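You operate a simulated robot arm through the tools that you are given. There is no shell and no other tool.

Carry out the task below with a simulated robot arm. There is one attempt and no reset: what you move stays moved.

TASK
Clamp the long tube, grease its plate, then free it.
Fine: Shut the green clamp, fingers clear of its pad; brush grease from the green tin with the teal brush and put it back; open the clamp last. Drop, pinch and damage nothing, leave nothing switched on. Where these are worked on the way, their far stop is far enough and under half their travel is too little: green clamp. A coat counts when it lies all over at full strength: go over it till it gets no stronger.

Only the result counts: the job must be done as asked and must still hold three seconds after the hand-in. Knocking over, shifting, dropping, spilling or breaking anything else fails it.

THE ROBOT
A 7-joint arm with a three-finger gripper, fixed in place. Base frame: the origin is on the floor under the middle of its stand, x ahead of it, y to its left, z up; the work surface is at about z = 74. Units: cm, rad, N and s.
It reaches about 134.2 cm from its shoulder. Its first joint turns from -2.897 to 2.897 rad. Payload 2.69 kg.
Tool frame: the origin (TCP) lies between the finger pads and is the grasp point; the fingertips stand 3 cm ahead of it; z points along the fingers, y is the line along which they close. The gripper opens to 12.8 cm; its body begins 11.7 cm behind the TCP.
Orientation is told as [roll, pitch, yaw] about the base's x, y, z axes, in that order, counted from this pose: with the fingers straight down and closing along the base's y, the tool's x points along the base's -x, its y along +y and its z along -z.

THE INTERFACE
- The arm moves only by the tool play_rows. Its argument "series" is a list of rows, each a list of 3 entries, a list of its own where there are three numbers: the shift along the tool's x, y, z in units of 200 mm (1.0 is 200 mm), then the turn, a rotation vector about the tool's x, y, z in units of 120 degrees (1.0 is 120 degrees), then the gripper command, from -1 (shut) to 1 (fully open), values between in proportion. In form: [[[x, y, z], [wx, wy, wz], fingers], ...]. A call has 1 to 20 rows; each row is the pose to reach, as a shift and turn from the pose commanded when the call began, along the tool's axes at that moment. A call with a number of a shift or a turn outside -1 to 1 is refused whole. Each row takes 0.2 s and may step no farther than 5 cm and 0.15 rad from the row before; otherwise, or with a gripper value out of range, the whole call is refused. A pose out of reach is approached as far as the arm can. The call stops where the force on the tool passes 50 N (or 10 N more than at its start, if that is more) or the arm is blocked; 0.2 s more then pass. The fingers move at their own pace (about 12.7 cm/s each) and stop on an object; they squeeze with about 30 N. The grip force told is the motor's: it shows also when the fingers shut on nothing. Time passes only in rows, and 0.2 s behind the last, so rows that repeat a pose let the fingers close. The reply holds the time, the measured pose of the TCP, the force on the tool along the base axes, the opening and the grip force, in the units named above and with some noise, with the torque about the TCP (base axes, N m) and any sound that the robot's microphone picked up, and new pictures: "views" is both (left out), scene, wrist or none.
- Cameras (640 x 400 px; columns grow to the right, rows downward): "scene" is fixed at [5.14, -65.05, 147.36]; the picture's right is [0.74, -0.67, 0.00], its down [-0.37, -0.41, -0.84] and it looks along [0.56, 0.62, -0.55] (base axes); focal length 361 px, centre (320, 200). "wrist" rides on the gripper at [5.8, 5.4, -13.1] in the tool frame; the picture's right is [-0.68, 0.74, 0.00], its down [-0.62, -0.57, -0.55] and it looks along [-0.40, -0.37, 0.84] (tool axes); focal length 234 px, centre (320, 200). There is no depth. A picture from a camera that has moved, and an enlarged one, comes with that camera's place and axes in the base frame and with its lens.
- move_column(by): moves the trunk up (or, below 0, down) by that many cm; the arm rides with it, the base frame stays. It gives what a move gives, with no picture.
- inspect(camera, box): a new picture of the part [left, top, right, bottom] of that camera's present view, enlarged. No time passes.
- hand_in(): hands the job in; it is judged then, once.

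Nothing tells you positions but the pictures and the camera data. Unless the task says otherwise, let go and move clear before handing in.

The tools are called after "Call:" by a JSON object that holds its "method" and its "body". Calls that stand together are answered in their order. play_rows: Moves the arm, as the interface text tells. Its arguments: {"type":"object","properties":{"series":{"type":"array","items":{"type":"array"}},"views":{"type":"string","enum":["both","scene","wrist","none"]}},"required":["series"]} The other tools are called the same way: move_column (by) moves the trunk up or down; inspect (camera, box) takes an enlarged picture of a part of a camera's view; hand_in () hands the job in.

At the start:

```text
time_s: 0.0
tool_pos: [71.79, -7.97, 120.86]
orientation: [0.001, -0.002, 0.001]
contact_force: [-0.4, -0.1, 0.3]
torque: [0.01, 0.02, -0.02]
width: 12.79
finger_force: 0.0
trunk travel left (down, up): [-15.0, 20.0]
```

scene: 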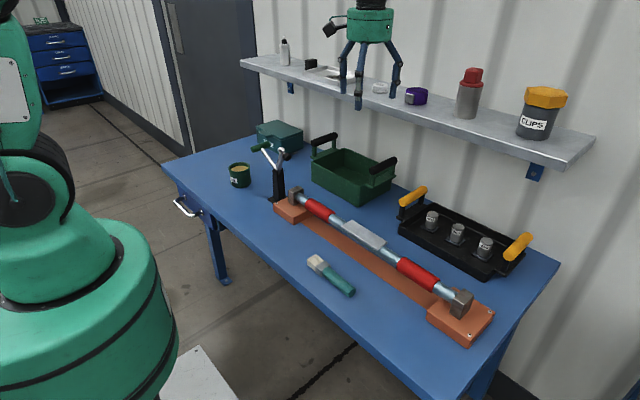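
wrist: 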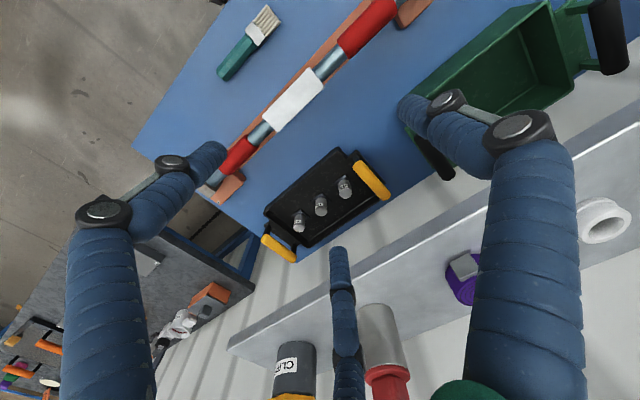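

I see a blue bench with a long tube on an orange rail, a green tin at the left, a teal brush in front and a clamp with a lever beside the rail's far end. I'll zoom in on these before moving.

Call:
{"method": "inspect", "body": {"camera": "scene", "box": [220, 110, 340, 230]}}

Call:
{"method": "inspect", "body": {"camera": "scene", "box": [270, 180, 420, 310]}}

Call:
{"method": "inspect", "body": {"camera": "scene", "box": [380, 180, 540, 350]}}

Call:
{"method": "inspect", "body": {"camera": "wrist", "box": [180, 0, 440, 200]}}

```text
3.33 times, centred on (280, 170) of scene
camera zoom: at [5.14, -65.05, 147.36], right [0.74, -0.67, 0.0], down [-0.37, -0.41, -0.84], along [0.56, 0.62, -0.55], focal length 1204 px, centre (453, 300)
```

zoom: 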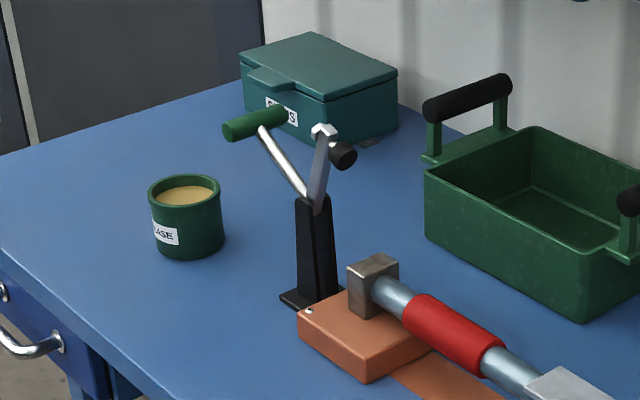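

```text
3.08 times, centred on (345, 245) of scene
camera zoom: at [5.14, -65.05, 147.36], right [0.74, -0.67, 0.0], down [-0.37, -0.41, -0.84], along [0.56, 0.62, -0.55], focal length 1112 px, centre (243, 62)
```

zoom: 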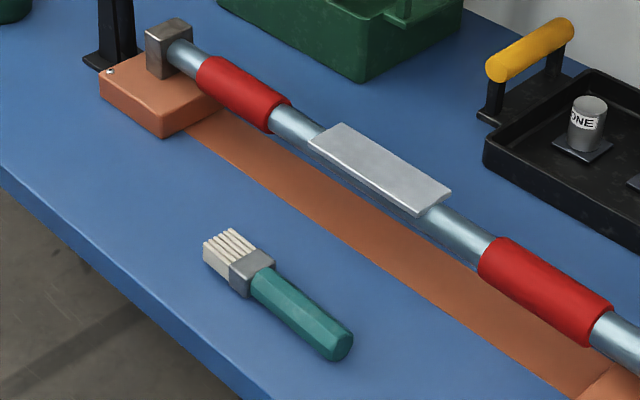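

```text
2.35 times, centred on (460, 265) of scene
camera zoom: at [5.14, -65.05, 147.36], right [0.74, -0.67, 0.0], down [-0.37, -0.41, -0.84], along [0.56, 0.62, -0.55], focal length 850 px, centre (-9, 47)
```

zoom: 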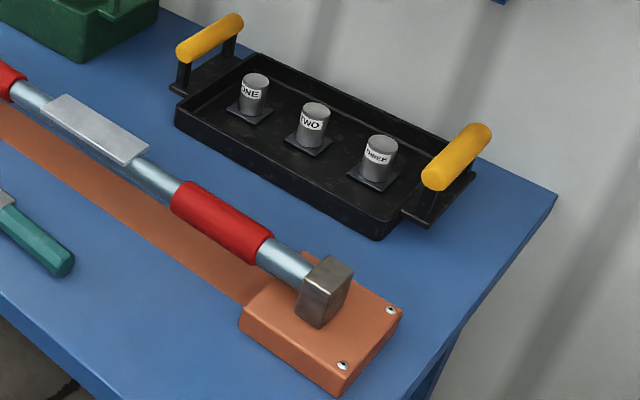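

```text
2.00 times, centred on (310, 100) of wrist
camera zoom: at [65.76, -2.72, 134.03], right [0.68, 0.74, 0.0], down [0.62, -0.56, 0.55], along [0.4, -0.37, -0.84], focal length 468 px, centre (340, 400)
```

zoom: 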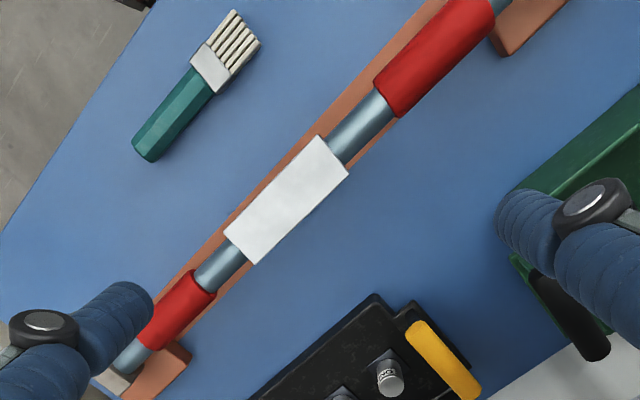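

The clamp (at about x 69, y 28) is open, with its green T-handle leaning away from the tube. The plate is centred near (69, -13, 82), the brush lies along y at x≈55.5, and the tin stands near (65, 47). I'll first swing the arm left, staying high, to look at the clamp from the wrist camera.

Call:
{"method": "play_rows", "body": {"series": [[[0.06, 0.2, 0], [0, 0, 0], 1], [[0.12, 0.4, 0], [0, 0, 0], 1], [[0.18, 0.6, 0], [0, 0, 0], 1], [[0.24, 0.8, 0], [0, 0, 0], 1], [[0.3, 1.0, 0], [0, 0, 0], 1]], "views": "none"}}

Call:
{"method": "play_rows", "body": {"series": [[[0.06, 0.2, 0], [0, 0, 0], 1], [[0.12, 0.4, 0], [0, 0, 0], 1], [[0.18, 0.6, 0], [0, 0, 0], 1], [[0.24, 0.8, 0], [0, 0, 0], 1], [[0.3, 1.0, 0], [0, 0, 0], 1], [[0.3, 1.0, 0], [0, 0, 0], 1]], "views": "both"}}

```text
time_s: 1.2
tool_pos: [65.6, 12.11, 120.68]
orientation: [0.001, 0.0, 0.0]
contact_force: [-0.1, 0.3, 0.3]
torque: [0.0, 0.01, -0.01]
width: 12.82
finger_force: 0.0
trunk travel left (down, up): [-15.0, 20.0]
```

```text
time_s: 2.6
tool_pos: [59.78, 32.05, 120.67]
orientation: [0.0, 0.0, 0.0]
contact_force: [0.2, -0.2, 0.1]
torque: [-0.03, 0.0, -0.01]
width: 12.82
finger_force: 0.0
trunk travel left (down, up): [-15.0, 20.0]
camera wrist: at [53.81, 37.31, 133.81], right [0.68, 0.74, 0.0], down [0.62, -0.56, 0.55], along [0.4, -0.37, -0.84], focal length 234 px, centre (320, 200)
```

scene: 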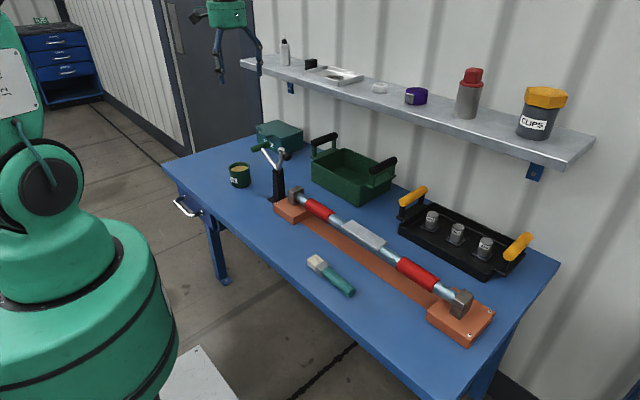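
wrist: 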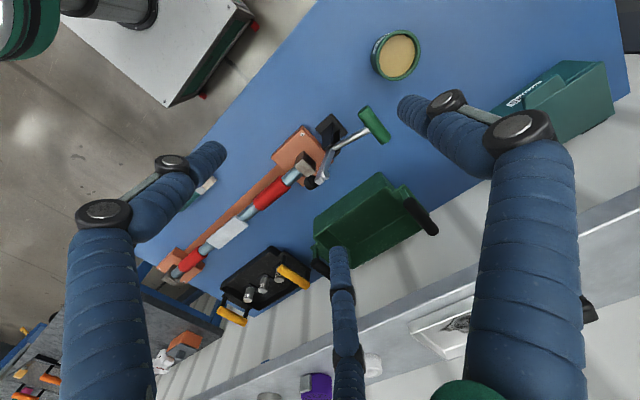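

Call:
{"method": "inspect", "body": {"camera": "wrist", "box": [250, 80, 410, 200]}}

Call:
{"method": "inspect", "body": {"camera": "scene", "box": [245, 130, 325, 220]}}

Call:
{"method": "inspect", "body": {"camera": "wrist", "box": [350, 10, 450, 100]}}

```text
3.33 times, centred on (330, 140) of wrist
camera zoom: at [53.81, 37.31, 133.81], right [0.68, 0.74, 0.0], down [0.62, -0.56, 0.55], along [0.4, -0.37, -0.84], focal length 781 px, centre (287, 400)
```

zoom: 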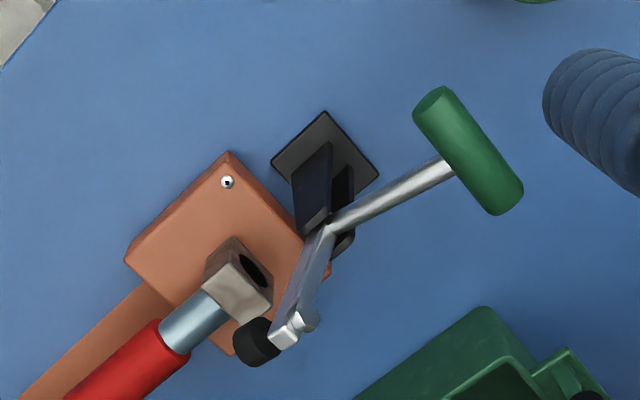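

```text
4.44 times, centred on (285, 175) of scene
camera zoom: at [5.14, -65.05, 147.36], right [0.74, -0.67, 0.0], down [-0.37, -0.41, -0.84], along [0.56, 0.62, -0.55], focal length 1606 px, centre (476, 311)
```

zoom: 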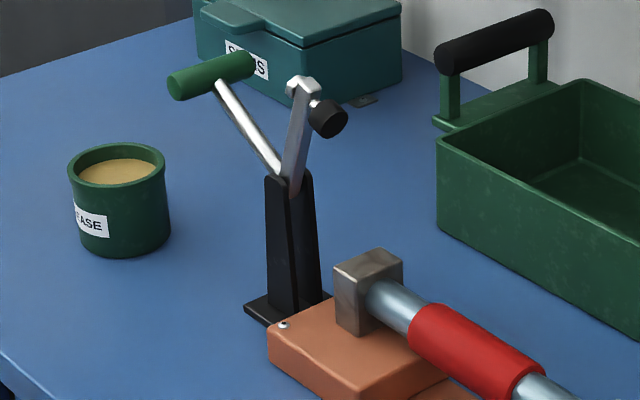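

```text
4.44 times, centred on (400, 55) of wrist
camera zoom: at [53.81, 37.31, 133.81], right [0.68, 0.74, 0.0], down [0.62, -0.56, 0.55], along [0.4, -0.37, -0.84], focal length 1041 px, centre (-36, 844)
```

zoom: 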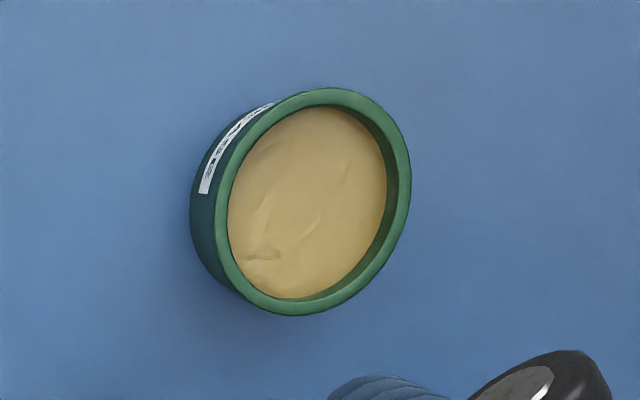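

The clamp pivots at about (69, 27.3, 86.3) and its T-bar lies along x at about (68.6, 36.5, 92.6). It has to swing over toward -y. I'll shut the fingers in free air to see what the closed fist looks like before pushing with it.

Call:
{"method": "play_rows", "body": {"series": [[[0, 0.1, 0], [0, 0, 0], -1], [[0, 0.2, 0], [0, 0, 0], -1], [[0, 0.4, 0], [0, 0, 0], -1], [[0, 0.6, 0], [0, 0, 0], -1], [[0, 0.75, 0], [0, 0, 0], -1], [[0, 0.75, 0], [0, 0, 0], -1]], "views": "both"}}

```text
time_s: 4.0
tool_pos: [59.49, 46.91, 121.16]
orientation: [-0.002, 0.0, 0.001]
contact_force: [-0.4, 1.2, -0.6]
torque: [-0.06, 0.01, 0.0]
width: 0.2
finger_force: 30.2
trunk travel left (down, up): [-15.0, 20.0]
camera wrist: at [53.48, 52.26, 134.34], right [0.68, 0.74, 0.0], down [0.62, -0.56, 0.55], along [0.4, -0.37, -0.84], focal length 234 px, centre (320, 200)
```

scene: 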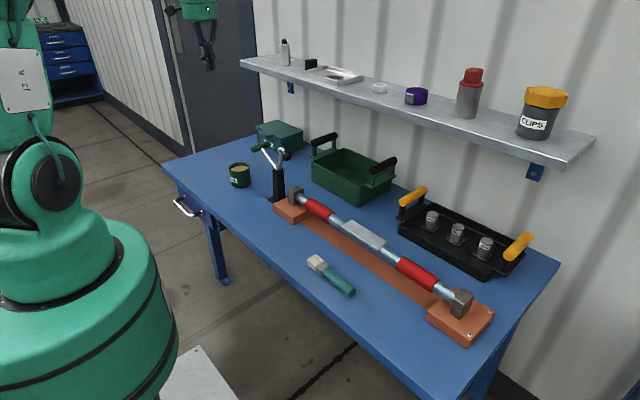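
wrist: 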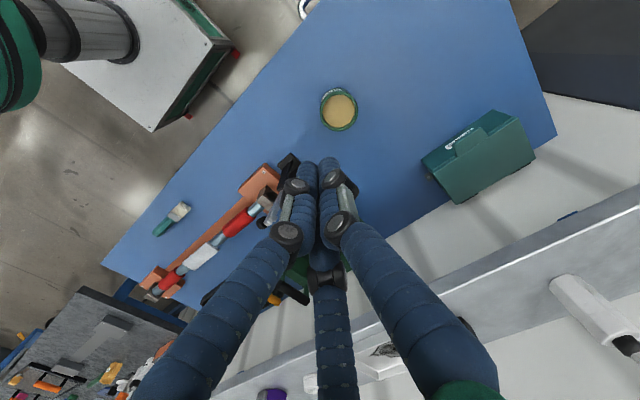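

The fist closes compactly around the tool axis. I'll zoom in on it, and on the tin from here.

Call:
{"method": "inspect", "body": {"camera": "wrist", "box": [240, 120, 400, 320]}}

Call:
{"method": "inspect", "body": {"camera": "wrist", "box": [290, 60, 390, 150]}}

Call:
{"method": "inspect", "body": {"camera": "scene", "box": [150, 0, 250, 80]}}

```text
2.00 times, centred on (320, 220) of wrist
camera zoom: at [53.48, 52.26, 134.34], right [0.68, 0.74, 0.0], down [0.62, -0.56, 0.55], along [0.4, -0.37, -0.84], focal length 468 px, centre (320, 160)
```

zoom: 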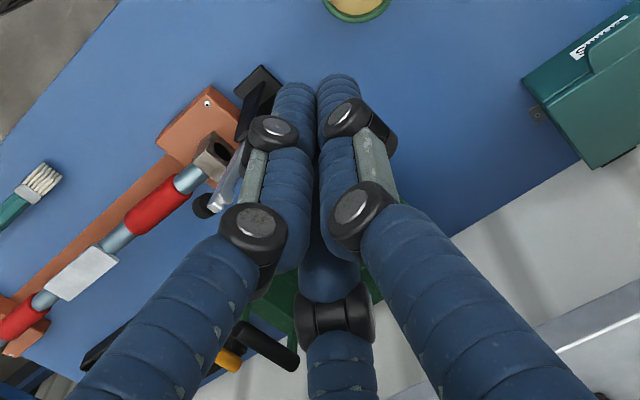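

```text
4.44 times, centred on (340, 105) of wrist
camera zoom: at [53.48, 52.26, 134.34], right [0.68, 0.74, 0.0], down [0.62, -0.56, 0.55], along [0.4, -0.37, -0.84], focal length 1041 px, centre (231, 622)
```

zoom: 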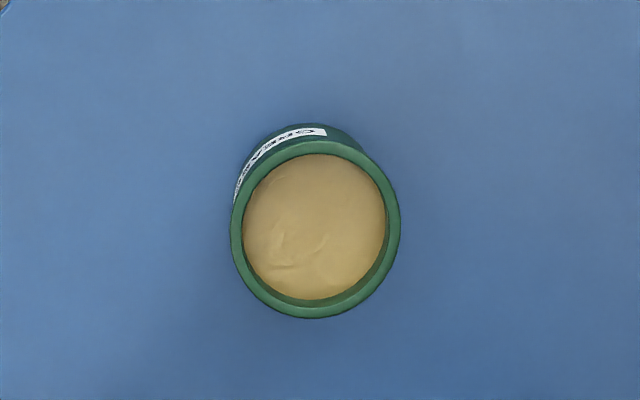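

```text
5.00 times, centred on (200, 40) of scene
camera zoom: at [5.14, -65.05, 147.36], right [0.74, -0.67, 0.0], down [-0.37, -0.41, -0.84], along [0.56, 0.62, -0.55], focal length 1807 px, centre (920, 1000)
```

zoom: 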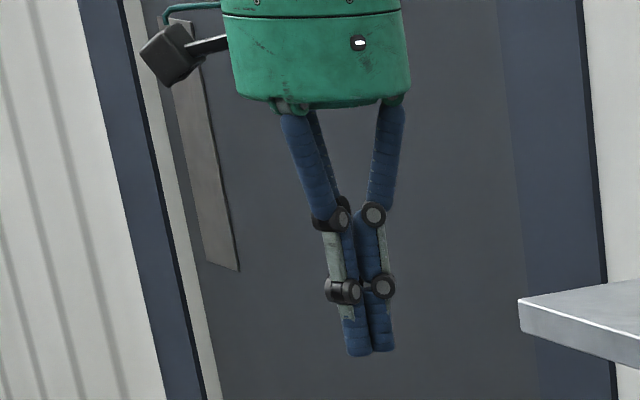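

The tin centres near (67, 48), clear of my path. I'll bring the closed fist down on the +y side of the T-bar, away from the pad.

Call:
{"method": "play_rows", "body": {"series": [[[-0.088, -0.045, 0.16], [0, 0, 0], -1], [[-0.176, -0.09, 0.32], [0, 0, 0], -1], [[-0.264, -0.136, 0.48], [0, 0, 0], -1], [[-0.352, -0.181, 0.64], [0, 0, 0], -1], [[-0.44, -0.2265, 0.793], [0, 0, 0], -1], [[-0.44, -0.2265, 0.793], [0, 0, 0], -1]], "views": "both"}}

```text
time_s: 5.4
tool_pos: [68.2, 42.39, 105.07]
orientation: [-0.002, -0.001, 0.003]
contact_force: [-0.5, -0.2, -0.7]
torque: [-0.03, 0.08, -0.01]
width: 0.21
finger_force: 29.4
trunk travel left (down, up): [-15.0, 20.0]
camera wrist: at [62.25, 47.7, 118.3], right [0.68, 0.74, 0.0], down [0.62, -0.56, 0.55], along [0.4, -0.37, -0.84], focal length 234 px, centre (320, 200)
```

scene: 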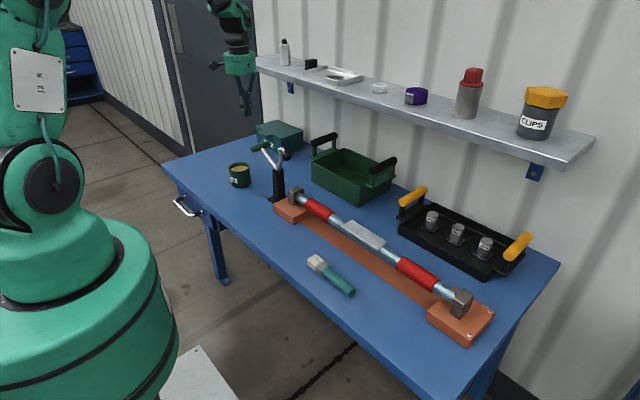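
wrist: 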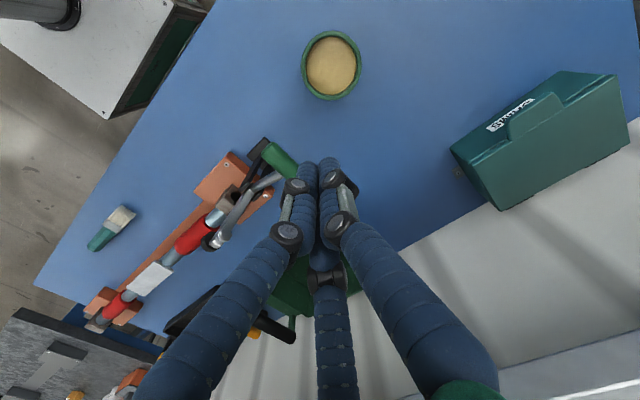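

The fist hangs just behind the T-bar on its +y side. I'll lower it straight down so the fingertips are slightly below the bar.

Call:
{"method": "play_rows", "body": {"series": [[[0, 0, 0.15], [0, 0, 0], -1], [[0, 0, 0.3], [0, 0, 0], -1], [[0, 0, 0.45], [0, 0, 0], -1], [[0, 0, 0.55], [0, 0, 0], -1], [[0, 0, 0.59], [0, 0, 0], -1], [[0, 0, 0.59], [0, 0, 0], -1]], "views": "both"}}

Call:
{"method": "inspect", "body": {"camera": "scene", "box": [215, 70, 335, 220]}}

Call:
{"method": "inspect", "body": {"camera": "wrist", "box": [200, 80, 400, 280]}}

```text
time_s: 6.8
tool_pos: [68.35, 42.39, 93.06]
orientation: [0.0, 0.0, 0.001]
contact_force: [0.8, 0.1, -1.3]
torque: [0.04, 0.01, 0.04]
width: 0.21
finger_force: 29.9
trunk travel left (down, up): [-15.0, 20.0]
camera wrist: at [62.5, 47.69, 106.26], right [0.68, 0.74, 0.0], down [0.62, -0.56, 0.55], along [0.4, -0.37, -0.84], focal length 234 px, centre (320, 200)
```

scene: 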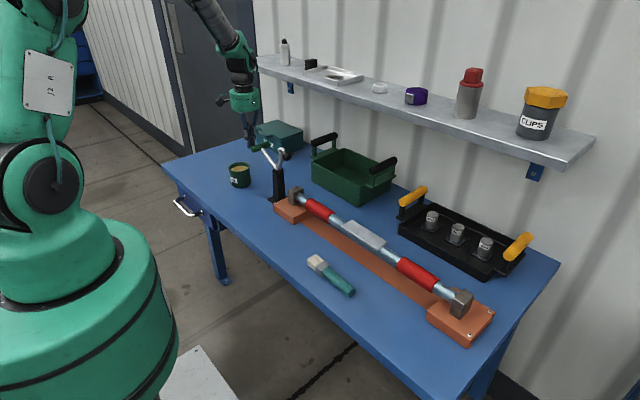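
wrist: 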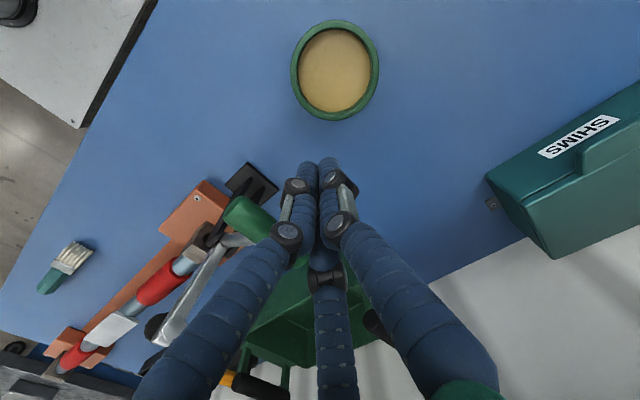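

```text
2.67 times, centred on (275, 145) of scene
camera zoom: at [5.14, -65.05, 147.36], right [0.74, -0.67, 0.0], down [-0.37, -0.41, -0.84], along [0.56, 0.62, -0.55], focal length 964 px, centre (440, 347)
```

zoom: 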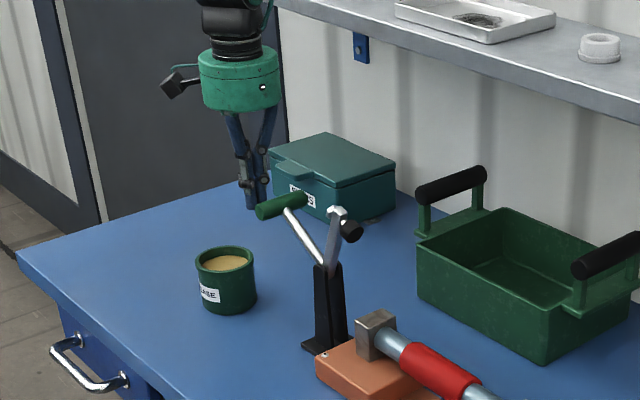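

```text
2.00 times, centred on (300, 180) of wrist
camera zoom: at [62.5, 47.69, 106.26], right [0.68, 0.74, 0.0], down [0.62, -0.56, 0.55], along [0.4, -0.37, -0.84], focal length 468 px, centre (360, 240)
```

zoom: 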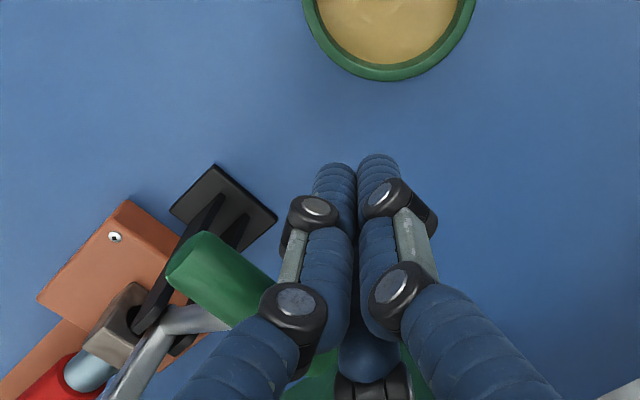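

The fist is just behind the bar and clear of everything else. I'll push the bar along the first part of its arc toward -y and check.

Call:
{"method": "play_rows", "body": {"series": [[[0, -0.06, 0], [0, 0, 0], -1], [[0, -0.11, 0], [0, 0, 0], -1], [[0, -0.165, 0.005], [0, 0, 0], -1], [[0, -0.2, -0.035], [0, 0, 0], -1], [[0, -0.2325, -0.0775], [0, 0, 0], -1], [[0, -0.27, -0.11], [0, 0, 0], -1], [[0, -0.305, -0.14], [0, 0, 0], -1], [[0, -0.305, -0.14], [0, 0, 0], -1]], "views": "both"}}

Call:
{"method": "inspect", "body": {"camera": "scene", "box": [215, 70, 335, 220]}}

Call:
{"method": "inspect", "body": {"camera": "wrist", "box": [200, 80, 400, 280]}}

```text
time_s: 8.6
tool_pos: [68.47, 36.25, 95.81]
orientation: [-0.001, -0.001, 0.0]
contact_force: [-0.7, 0.6, 0.2]
torque: [0.0, -0.01, -0.02]
width: 0.21
finger_force: 29.6
trunk travel left (down, up): [-15.0, 20.0]
camera wrist: at [62.48, 41.67, 109.05], right [0.68, 0.74, 0.0], down [0.62, -0.56, 0.55], along [0.4, -0.37, -0.84], focal length 234 px, centre (320, 200)
```

scene: 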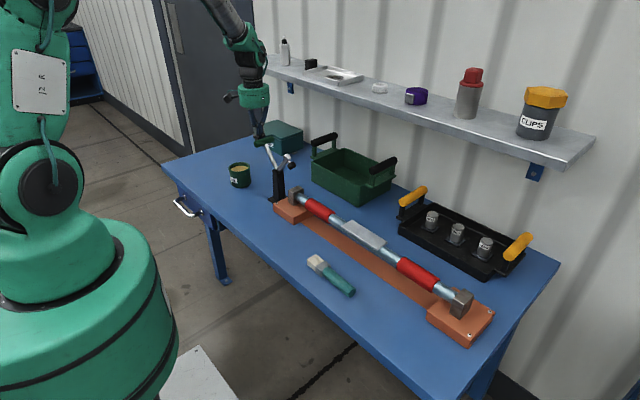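
wrist: 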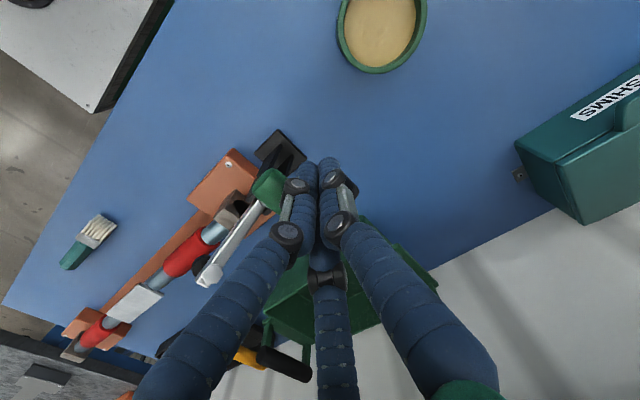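

```text
2.67 times, centred on (275, 145) of scene
camera zoom: at [5.14, -65.05, 147.36], right [0.74, -0.67, 0.0], down [-0.37, -0.41, -0.84], along [0.56, 0.62, -0.55], focal length 964 px, centre (440, 347)
```

zoom: 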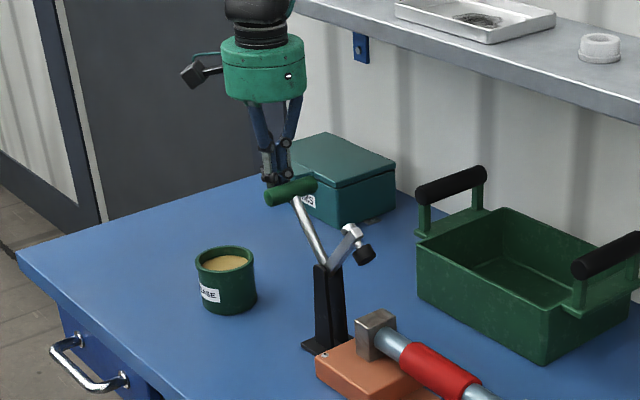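

```text
2.00 times, centred on (300, 180) of wrist
camera zoom: at [62.48, 41.67, 109.05], right [0.68, 0.74, 0.0], down [0.62, -0.56, 0.55], along [0.4, -0.37, -0.84], focal length 468 px, centre (360, 240)
```

zoom: 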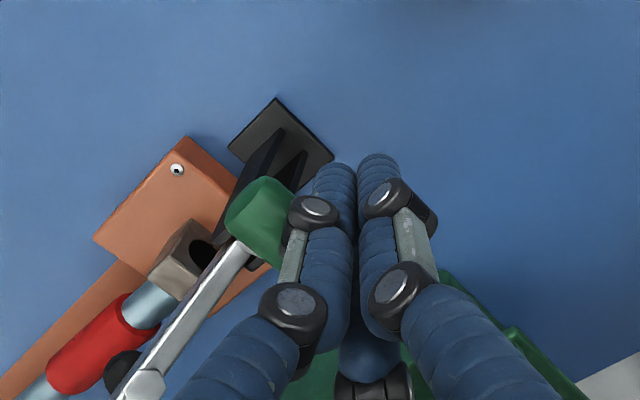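

The lever follows nicely with very little force. I'll keep pushing along the arc to just short of where the pad should land.

Call:
{"method": "play_rows", "body": {"series": [[[0, -0.0425, -0.027], [0, 0, 0], -1], [[0, -0.085, -0.05], [0, 0, 0], -1], [[0, -0.13, -0.068], [0, 0, 0], -1], [[0, -0.175, -0.08], [0, 0, 0], -1], [[0, -0.22, -0.092], [0, 0, 0], -1], [[0, -0.27, -0.1], [0, 0, 0], -1], [[0, -0.31, -0.1], [0, 0, 0], -1], [[0, -0.34, -0.1], [0, 0, 0], -1], [[0, -0.34, -0.1], [0, 0, 0], -1]], "views": "both"}}

Call:
{"method": "inspect", "body": {"camera": "scene", "box": [215, 70, 335, 220]}}

Call:
{"method": "inspect", "body": {"camera": "wrist", "box": [200, 80, 400, 280]}}

```text
time_s: 10.6
tool_pos: [68.48, 29.5, 98.11]
orientation: [-0.001, -0.001, 0.002]
contact_force: [0.2, -0.5, 1.1]
torque: [0.03, 0.0, -0.02]
width: 0.21
finger_force: 29.9
trunk travel left (down, up): [-15.0, 20.0]
camera wrist: at [62.59, 34.86, 111.21], right [0.68, 0.74, 0.0], down [0.62, -0.56, 0.55], along [0.4, -0.37, -0.84], focal length 234 px, centre (320, 200)
```

scene: 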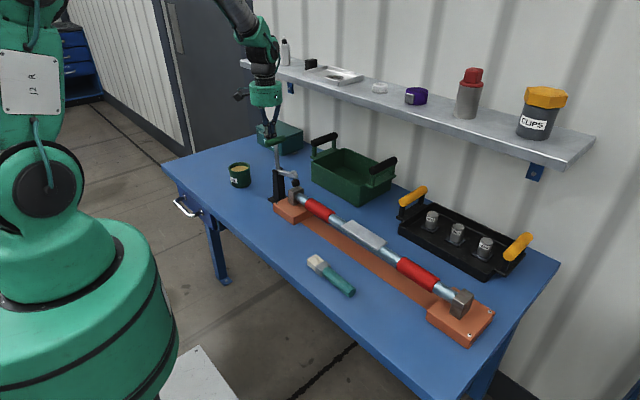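
wrist: 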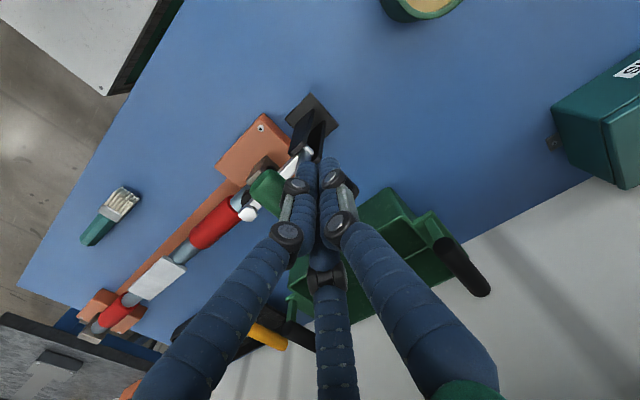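

```text
2.67 times, centred on (275, 145) of scene
camera zoom: at [5.14, -65.05, 147.36], right [0.74, -0.67, 0.0], down [-0.37, -0.41, -0.84], along [0.56, 0.62, -0.55], focal length 964 px, centre (440, 347)
```

zoom: 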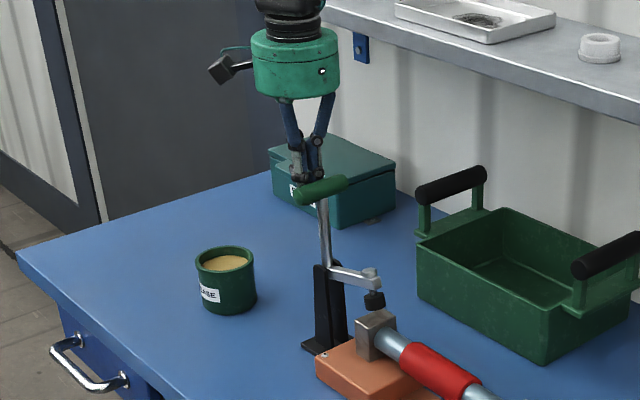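

```text
2.00 times, centred on (300, 180) of wrist
camera zoom: at [62.59, 34.86, 111.21], right [0.68, 0.74, 0.0], down [0.62, -0.56, 0.55], along [0.4, -0.37, -0.84], focal length 468 px, centre (360, 240)
```

zoom: 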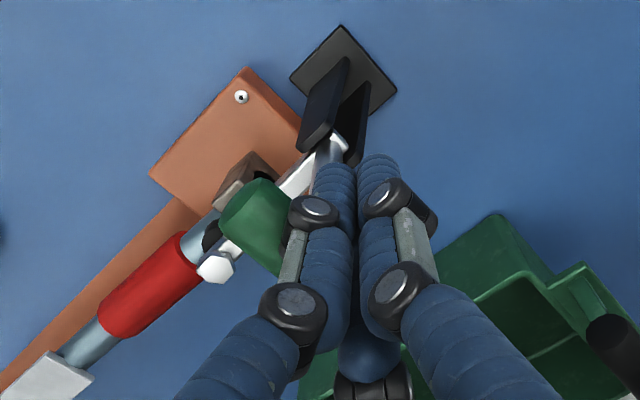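

The pad is about to land on the tube's end block. I'll push the last few degrees in small steps.

Call:
{"method": "play_rows", "body": {"series": [[[0, -0.03, 0.003], [0, 0, 0], -1], [[0, -0.06, 0.008], [0, 0, 0], -1], [[0, -0.09, 0.014], [0, 0, 0], -1], [[0, -0.12, 0.02], [0, 0, 0], -1], [[0, -0.12, 0.02], [0, 0, 0], -1]], "views": "both"}}

Call:
{"method": "inspect", "body": {"camera": "scene", "box": [215, 70, 335, 220]}}

```text
time_s: 11.8
tool_pos: [68.48, 27.2, 97.54]
orientation: [-0.001, 0.0, 0.003]
contact_force: [1.5, 7.7, 4.3]
torque: [-0.04, 0.01, -0.03]
width: 0.21
finger_force: 30.0
trunk travel left (down, up): [-15.0, 20.0]
camera wrist: at [62.53, 32.52, 110.73], right [0.68, 0.74, 0.0], down [0.62, -0.56, 0.55], along [0.41, -0.37, -0.84], focal length 234 px, centre (320, 200)
```

scene: 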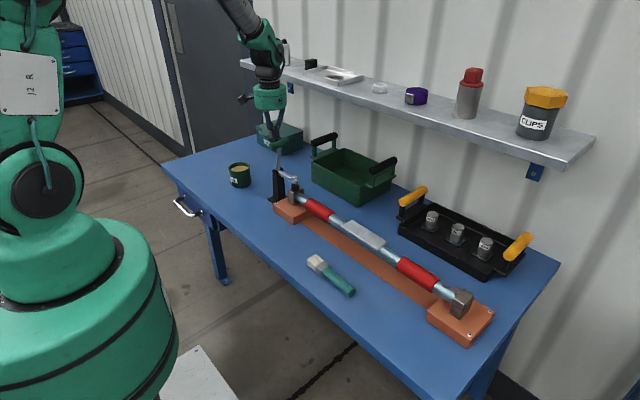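
wrist: 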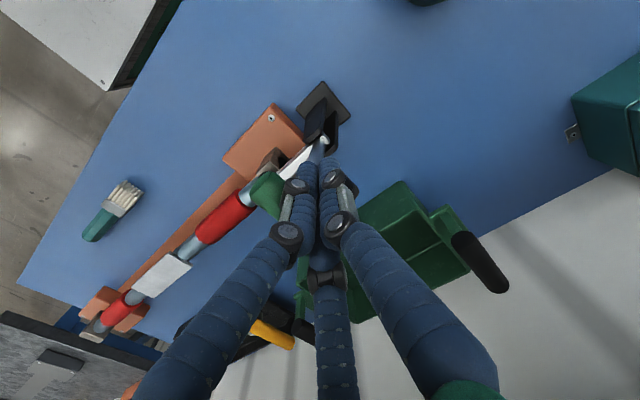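

```text
2.67 times, centred on (275, 145) of scene
camera zoom: at [5.14, -65.05, 147.36], right [0.74, -0.67, 0.0], down [-0.37, -0.41, -0.84], along [0.56, 0.62, -0.55], focal length 964 px, centre (440, 347)
```

zoom: 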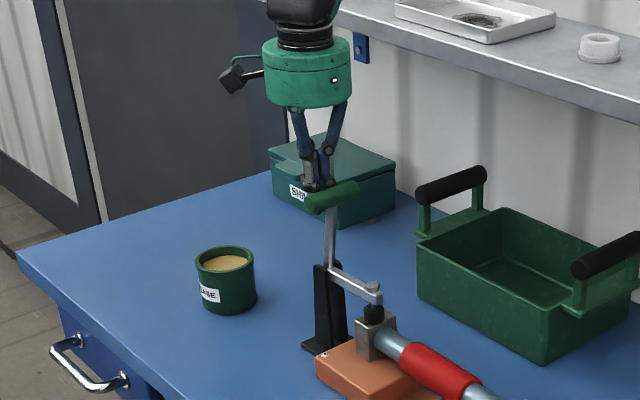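

The pad has reached the block and I now feel about 8 N. I'll press on in millimetre steps to reach the far stop.

Call:
{"method": "play_rows", "body": {"series": [[[0, -0.01, 0.002], [0, 0, 0], -1], [[0, -0.02, 0.004], [0, 0, 0], -1], [[0, -0.03, 0.007], [0, 0, 0], -1], [[0, -0.03, 0.007], [0, 0, 0], -1]], "views": "none"}}

Call:
{"method": "inspect", "body": {"camera": "scene", "box": [245, 110, 325, 220]}}

```text
time_s: 12.8
tool_pos: [68.42, 26.81, 97.48]
orientation: [0.001, -0.004, 0.003]
contact_force: [9.3, 44.7, 5.4]
torque: [1.08, -0.12, 0.35]
width: 0.22
finger_force: 30.8
trunk travel left (down, up): [-15.0, 20.0]
```

```text
3.64 times, centred on (285, 165) of scene
camera zoom: at [5.14, -65.05, 147.36], right [0.74, -0.67, 0.0], down [-0.37, -0.41, -0.84], along [0.56, 0.62, -0.55], focal length 1314 px, centre (447, 327)
```

zoom: 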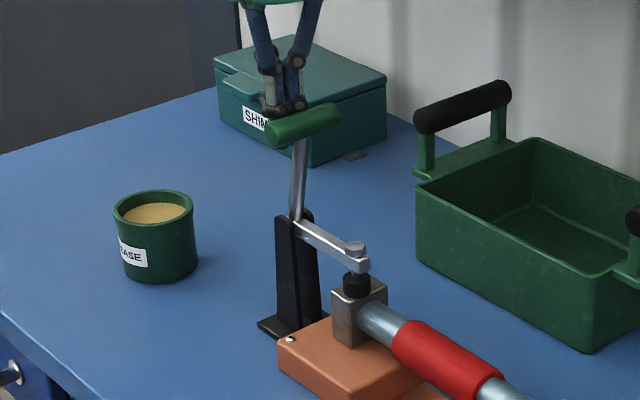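

The force jumped to 45 N with the pad seated on the block, so the clamp is at its far stop. I'll back off to +y, rise clear, and check that it stays shut.

Call:
{"method": "play_rows", "body": {"series": [[[0, 0.03, 0], [0, 0, 0], -1], [[0, 0.1, 0], [0, 0, 0], -1], [[0, 0.2, -0.05], [0, 0, 0], -1], [[0, 0.25, -0.2], [0, 0, 0], -1], [[0, 0.25, -0.4], [0, 0, 0], -1], [[0, 0.25, -0.6], [0, 0, 0], -1], [[0, 0.25, -0.8], [0, 0, 0], -1], [[0, 0.25, -0.8], [0, 0, 0], -1]], "views": "both"}}

Call:
{"method": "inspect", "body": {"camera": "scene", "box": [245, 110, 325, 220]}}

```text
time_s: 14.6
tool_pos: [68.36, 31.58, 113.42]
orientation: [-0.001, 0.0, 0.003]
contact_force: [-1.0, -0.4, 0.4]
torque: [0.01, -0.04, 0.0]
width: 0.21
finger_force: 30.1
trunk travel left (down, up): [-15.0, 20.0]
camera wrist: at [62.45, 36.88, 126.68], right [0.68, 0.74, 0.0], down [0.62, -0.56, 0.55], along [0.4, -0.37, -0.84], focal length 234 px, centre (320, 200)
```

scene: 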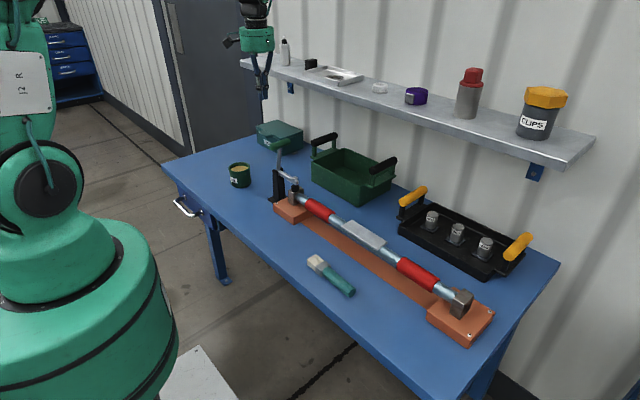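
wrist: 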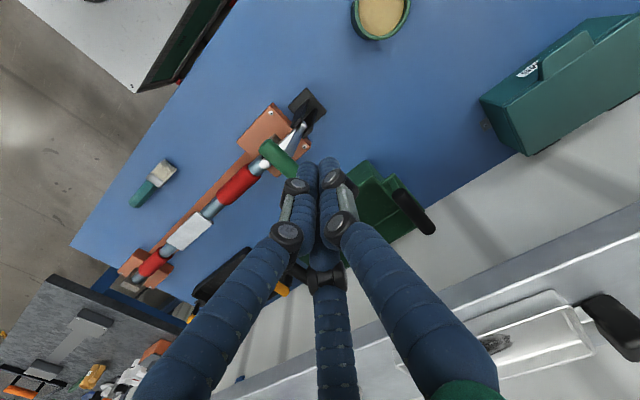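

```text
3.64 times, centred on (285, 165) of scene
camera zoom: at [5.14, -65.05, 147.36], right [0.74, -0.67, 0.0], down [-0.37, -0.41, -0.84], along [0.56, 0.62, -0.55], focal length 1314 px, centre (447, 327)
```

zoom: 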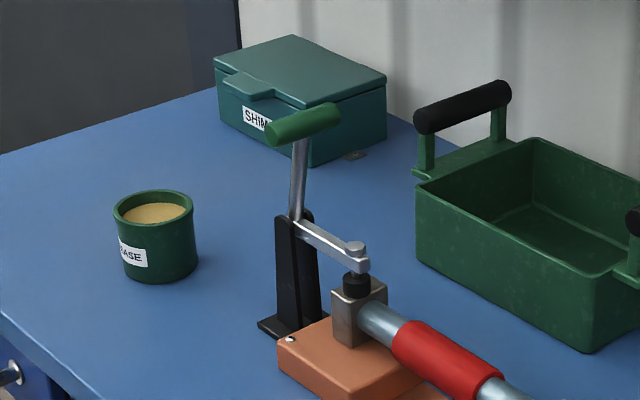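

The clamp holds shut on its own. Next is the brush, so I'll travel over to it at height and open the fingers.

Call:
{"method": "play_rows", "body": {"series": [[[0.066, -0.2, 0], [0, 0, 0], -1], [[0.132, -0.4, 0], [0, 0, 0], -1], [[0.198, -0.6, 0], [0, 0, 0], -1], [[0.264, -0.8, 0], [0, 0, 0], -1], [[0.33, -1.0, 0], [0, 0, 0], -1]], "views": "none"}}

Call:
{"method": "play_rows", "body": {"series": [[[0.066, -0.2, 0], [0, 0, 0], 0], [[0.132, -0.4, 0], [0, 0, 0], 0], [[0.198, -0.6, 0], [0, 0, 0], 0], [[0.264, -0.8, 0], [0, 0, 0], 0], [[0.3245, -1.0, 0], [0, 0, 0], 0]], "views": "none"}}

Call:
{"method": "play_rows", "body": {"series": [[[0, -0.05, 0.0], [0, 0, 0.068], 0], [[0, -0.1, 0.0], [0, 0, 0.136], 0], [[0, -0.15, 0.0], [0, 0, 0.204], 0], [[0, -0.2, 0.0], [0, 0, 0.272], 0], [[0, -0.25, 0.0], [0, 0, 0.34], 0], [[0, -0.3, 0.1], [0, 0, 0.408], 0], [[0, -0.35, 0.2], [0, 0, 0.476], 0], [[0, -0.4, 0.3], [0, 0, 0.544], 0], [[0, -0.405, 0.4], [0, 0, 0.612], 0], [[0, -0.405, 0.5], [0, 0, 0.68], 0], [[0, -0.405, 0.55], [0, 0, 0.75], 0], [[0, -0.405, 0.55], [0, 0, 0.75], 0]], "views": "both"}}

```text
time_s: 15.8
tool_pos: [62.07, 11.29, 113.35]
orientation: [0.001, -0.001, 0.0]
contact_force: [-0.1, 0.2, -0.3]
torque: [-0.04, 0.05, -0.03]
width: 0.23
finger_force: 30.1
trunk travel left (down, up): [-15.0, 20.0]
```

```text
time_s: 17.0
tool_pos: [55.71, -8.7, 113.42]
orientation: [0.001, -0.001, 0.002]
contact_force: [-0.3, 0.3, -0.1]
torque: [0.0, 0.02, -0.01]
width: 6.4
finger_force: 0.1
trunk travel left (down, up): [-15.0, 20.0]
```

```text
time_s: 19.6
tool_pos: [55.31, -16.62, 102.58]
orientation: [0.0, -0.001, -1.572]
contact_force: [0.7, 0.6, 0.3]
torque: [0.02, 0.02, -0.02]
width: 6.36
finger_force: 0.0
trunk travel left (down, up): [-15.0, 20.0]
camera wrist: at [60.62, -10.79, 115.7], right [0.74, -0.68, 0.0], down [-0.57, -0.62, 0.55], along [-0.37, -0.4, -0.84], focal length 234 px, centre (320, 200)
```

scene: 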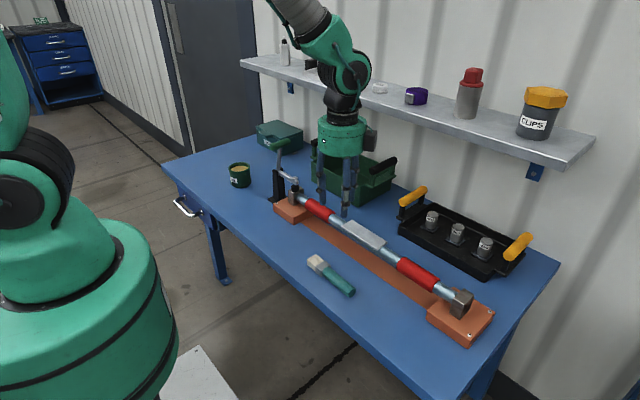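
wrist: 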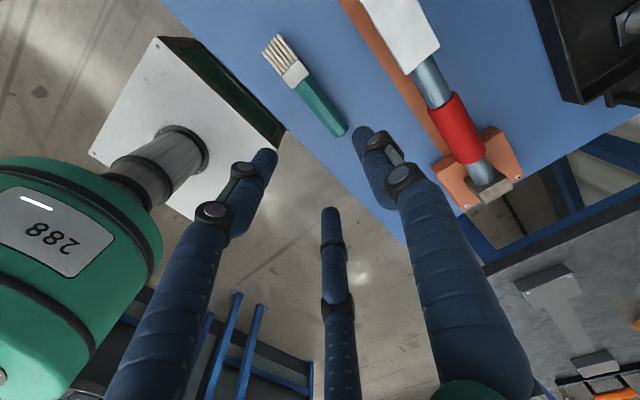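

The -90° yaw is reached and the brush shows clearly in the wrist view. I'll zoom in to measure it.

Call:
{"method": "inspect", "body": {"camera": "wrist", "box": [240, 20, 380, 160]}}

Call:
{"method": "inspect", "body": {"camera": "scene", "box": [290, 240, 370, 310]}}

```text
2.86 times, centred on (310, 90) of wrist
camera zoom: at [60.62, -10.79, 115.7], right [0.74, -0.68, 0.0], down [-0.57, -0.62, 0.55], along [-0.37, -0.4, -0.84], focal length 669 px, centre (349, 514)
```

zoom: 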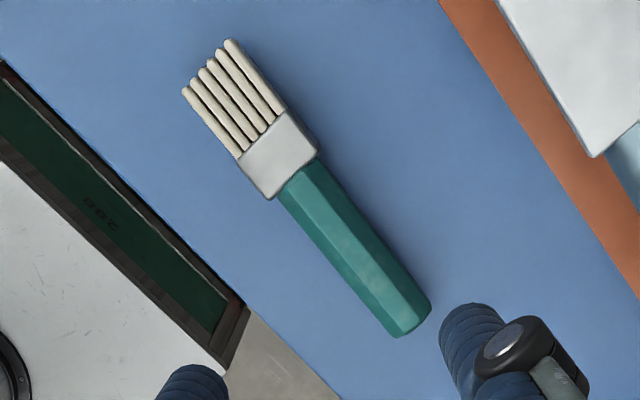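

```text
5.71 times, centred on (330, 275) of scene
camera zoom: at [5.14, -65.05, 147.36], right [0.74, -0.67, 0.0], down [-0.37, -0.41, -0.84], along [0.56, 0.62, -0.55], focal length 2065 px, centre (263, -229)
```

zoom: 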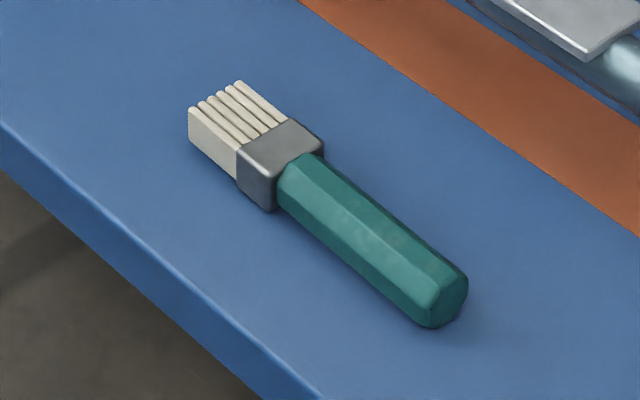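

The brush runs from its handle end at about (55.2, -22.2) to its bristle tip at about (55.8, -5.6), with the handle from y -22 to -12. I want the handle's cross-section before choosing the grip.

Call:
{"method": "inspect", "body": {"camera": "wrist", "box": [290, 70, 370, 150]}}

Call:
{"method": "inspect", "body": {"camera": "scene", "box": [320, 260, 370, 300]}}

```text
5.00 times, centred on (330, 110) of wrist
camera zoom: at [60.62, -10.79, 115.7], right [0.74, -0.68, 0.0], down [-0.57, -0.62, 0.55], along [-0.37, -0.4, -0.84], focal length 1171 px, centre (270, 650)
```

zoom: 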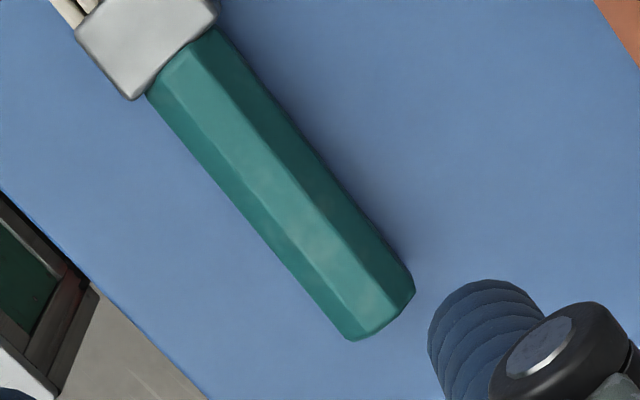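

```text
10.00 times, centred on (345, 280) of scene
camera zoom: at [5.14, -65.05, 147.36], right [0.74, -0.67, 0.0], down [-0.37, -0.41, -0.84], along [0.56, 0.62, -0.55], focal length 3614 px, centre (70, -600)
```

zoom: 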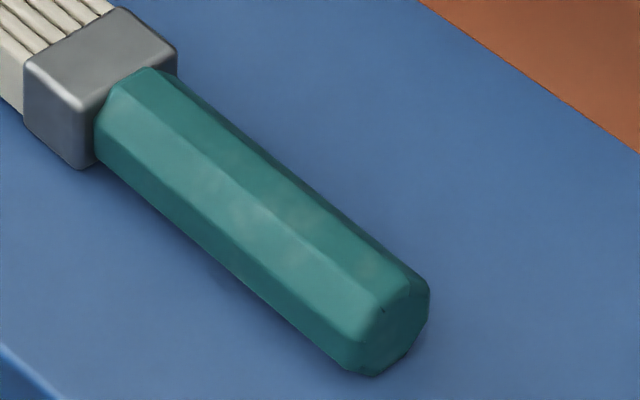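

The handle is octagonal with vertical side flats, so gripping across x will suit it. I'll tilt the hand 20° so the fingers point slightly toward the bristle end, and come down to just above the handle.

Call:
{"method": "play_rows", "body": {"series": [[[-0.015, -0.01, 0.15], [0, 0.055, 0.006], 0.4], [[-0.03, -0.02, 0.33], [0, 0.11, 0.012], 0.4], [[-0.06, -0.035, 0.5], [0, 0.1667, 0.0172], 0.4], [[-0.06, -0.035, 0.68], [0, 0.1667, 0.0172], 0.4], [[-0.06, -0.035, 0.86], [0, 0.1667, 0.0172], 0.4], [[-0.06, -0.035, 0.92], [0, 0.1667, 0.0172], 0.4], [[-0.06, -0.035, 0.92], [0, 0.1667, 0.0172], 0.4]], "views": "both"}}

Call:
{"method": "inspect", "body": {"camera": "wrist", "box": [160, 20, 460, 220]}}

Call:
{"method": "inspect", "body": {"camera": "scene", "box": [280, 180, 420, 310]}}

```text
time_s: 21.2
tool_pos: [54.81, -18.06, 84.15]
orientation: [-0.008, 0.349, -1.609]
contact_force: [-0.5, 0.9, -0.7]
torque: [-0.01, 0.02, 0.03]
width: 8.97
finger_force: 0.1
trunk travel left (down, up): [-15.0, 20.0]
camera wrist: at [60.18, -17.33, 98.49], right [0.71, -0.66, -0.24], down [-0.59, -0.75, 0.31], along [-0.38, -0.08, -0.92], focal length 234 px, centre (320, 200)
```

scene: 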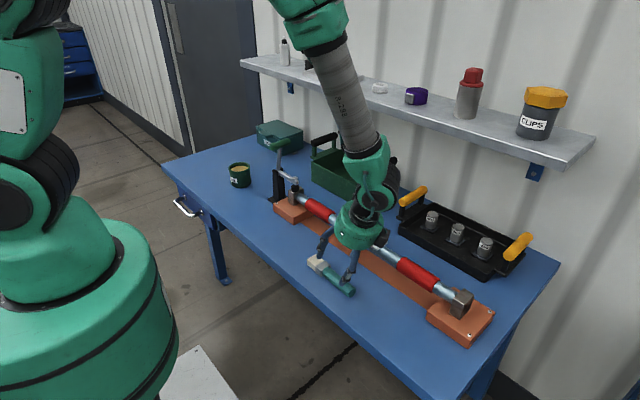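
wrist: 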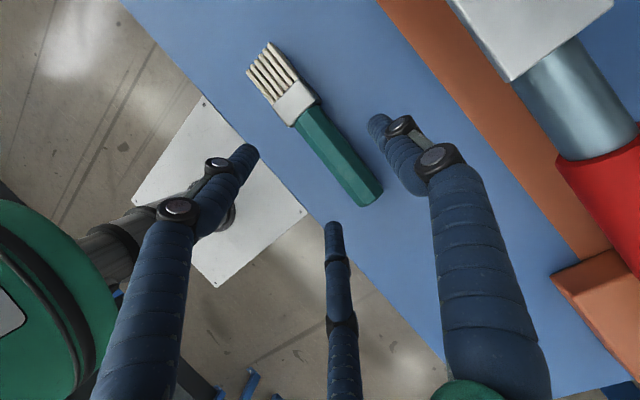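

```text
2.00 times, centred on (310, 120) of wrist
camera zoom: at [60.18, -17.33, 98.49], right [0.71, -0.66, -0.24], down [-0.59, -0.75, 0.31], along [-0.38, -0.08, -0.92], focal length 468 px, centre (340, 360)
```

zoom: 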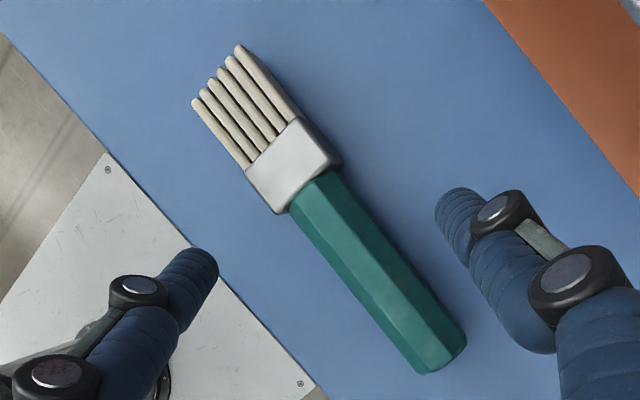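

```text
3.08 times, centred on (350, 245) of scene
camera zoom: at [5.14, -65.05, 147.36], right [0.74, -0.67, 0.0], down [-0.37, -0.41, -0.84], along [0.56, 0.62, -0.55], focal length 1112 px, centre (228, 62)
```

zoom: 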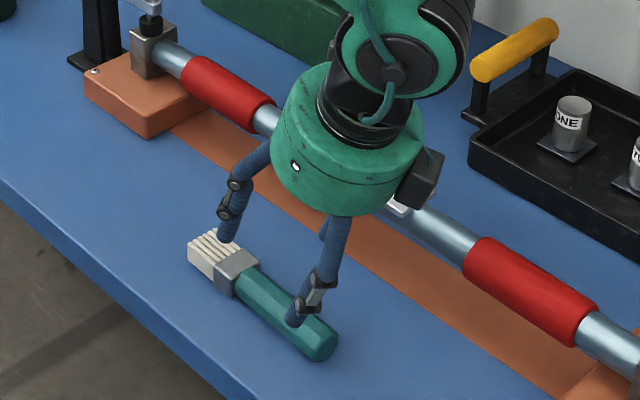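

The fingers straddle the handle with good clearance and the alignment looks right. I'll descend to grip height, with the fingertips about 3 mm above the table, before closing.

Call:
{"method": "play_rows", "body": {"series": [[[-0.037, 0, 0.1], [0, 0, 0], 0.4], [[-0.073, 0, 0.2], [0, 0, 0], 0.4], [[-0.095, 0, 0.26], [0, 0, 0], 0.4], [[-0.105, 0, 0.29], [0, 0, 0], 0.4], [[-0.1105, 0, 0.3036], [0, 0, 0], 0.4], [[-0.1105, 0, 0.3036], [0, 0, 0], 0.4]], "views": "both"}}

Call:
{"method": "inspect", "body": {"camera": "wrist", "box": [160, 20, 460, 220]}}

Call:
{"method": "inspect", "body": {"camera": "scene", "box": [290, 220, 370, 310]}}

```text
time_s: 22.6
tool_pos: [54.61, -17.95, 77.69]
orientation: [-0.005, 0.349, -1.607]
contact_force: [-11.9, -10.7, 25.9]
torque: [-1.44, 1.16, -0.09]
width: 10.55
finger_force: 9.6
trunk travel left (down, up): [-15.0, 20.0]
camera wrist: at [60.02, -17.15, 92.09], right [0.71, -0.66, -0.23], down [-0.59, -0.75, 0.31], along [-0.38, -0.08, -0.92], focal length 234 px, centre (320, 200)
```

scene: 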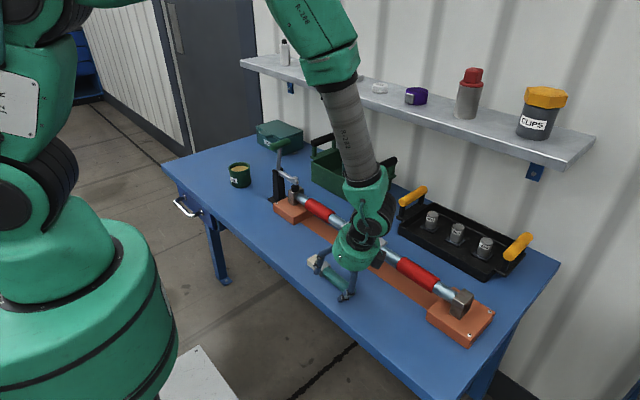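
wrist: 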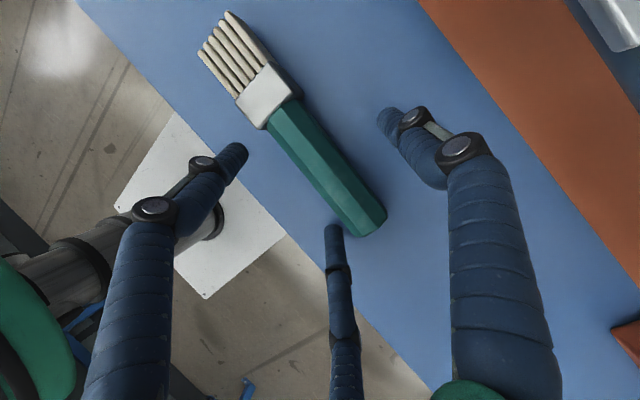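

```text
2.00 times, centred on (310, 120) of wrist
camera zoom: at [60.02, -17.15, 92.09], right [0.71, -0.66, -0.23], down [-0.59, -0.75, 0.31], along [-0.38, -0.08, -0.92], focal length 468 px, centre (340, 360)
```

zoom: 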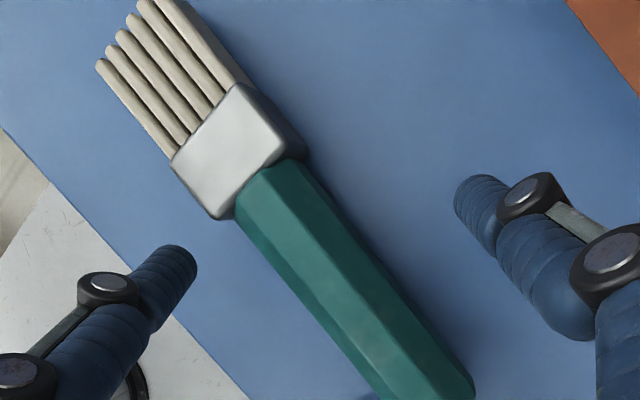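

```text
4.44 times, centred on (330, 265) of scene
camera zoom: at [5.14, -65.05, 147.36], right [0.74, -0.67, 0.0], down [-0.37, -0.41, -0.84], along [0.56, 0.62, -0.55], focal length 1606 px, centre (276, -89)
```

zoom: 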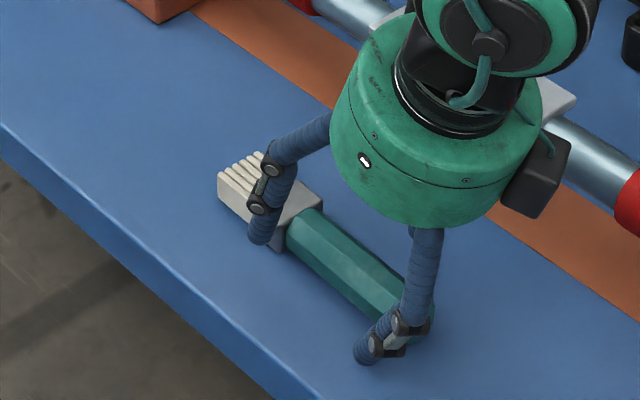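

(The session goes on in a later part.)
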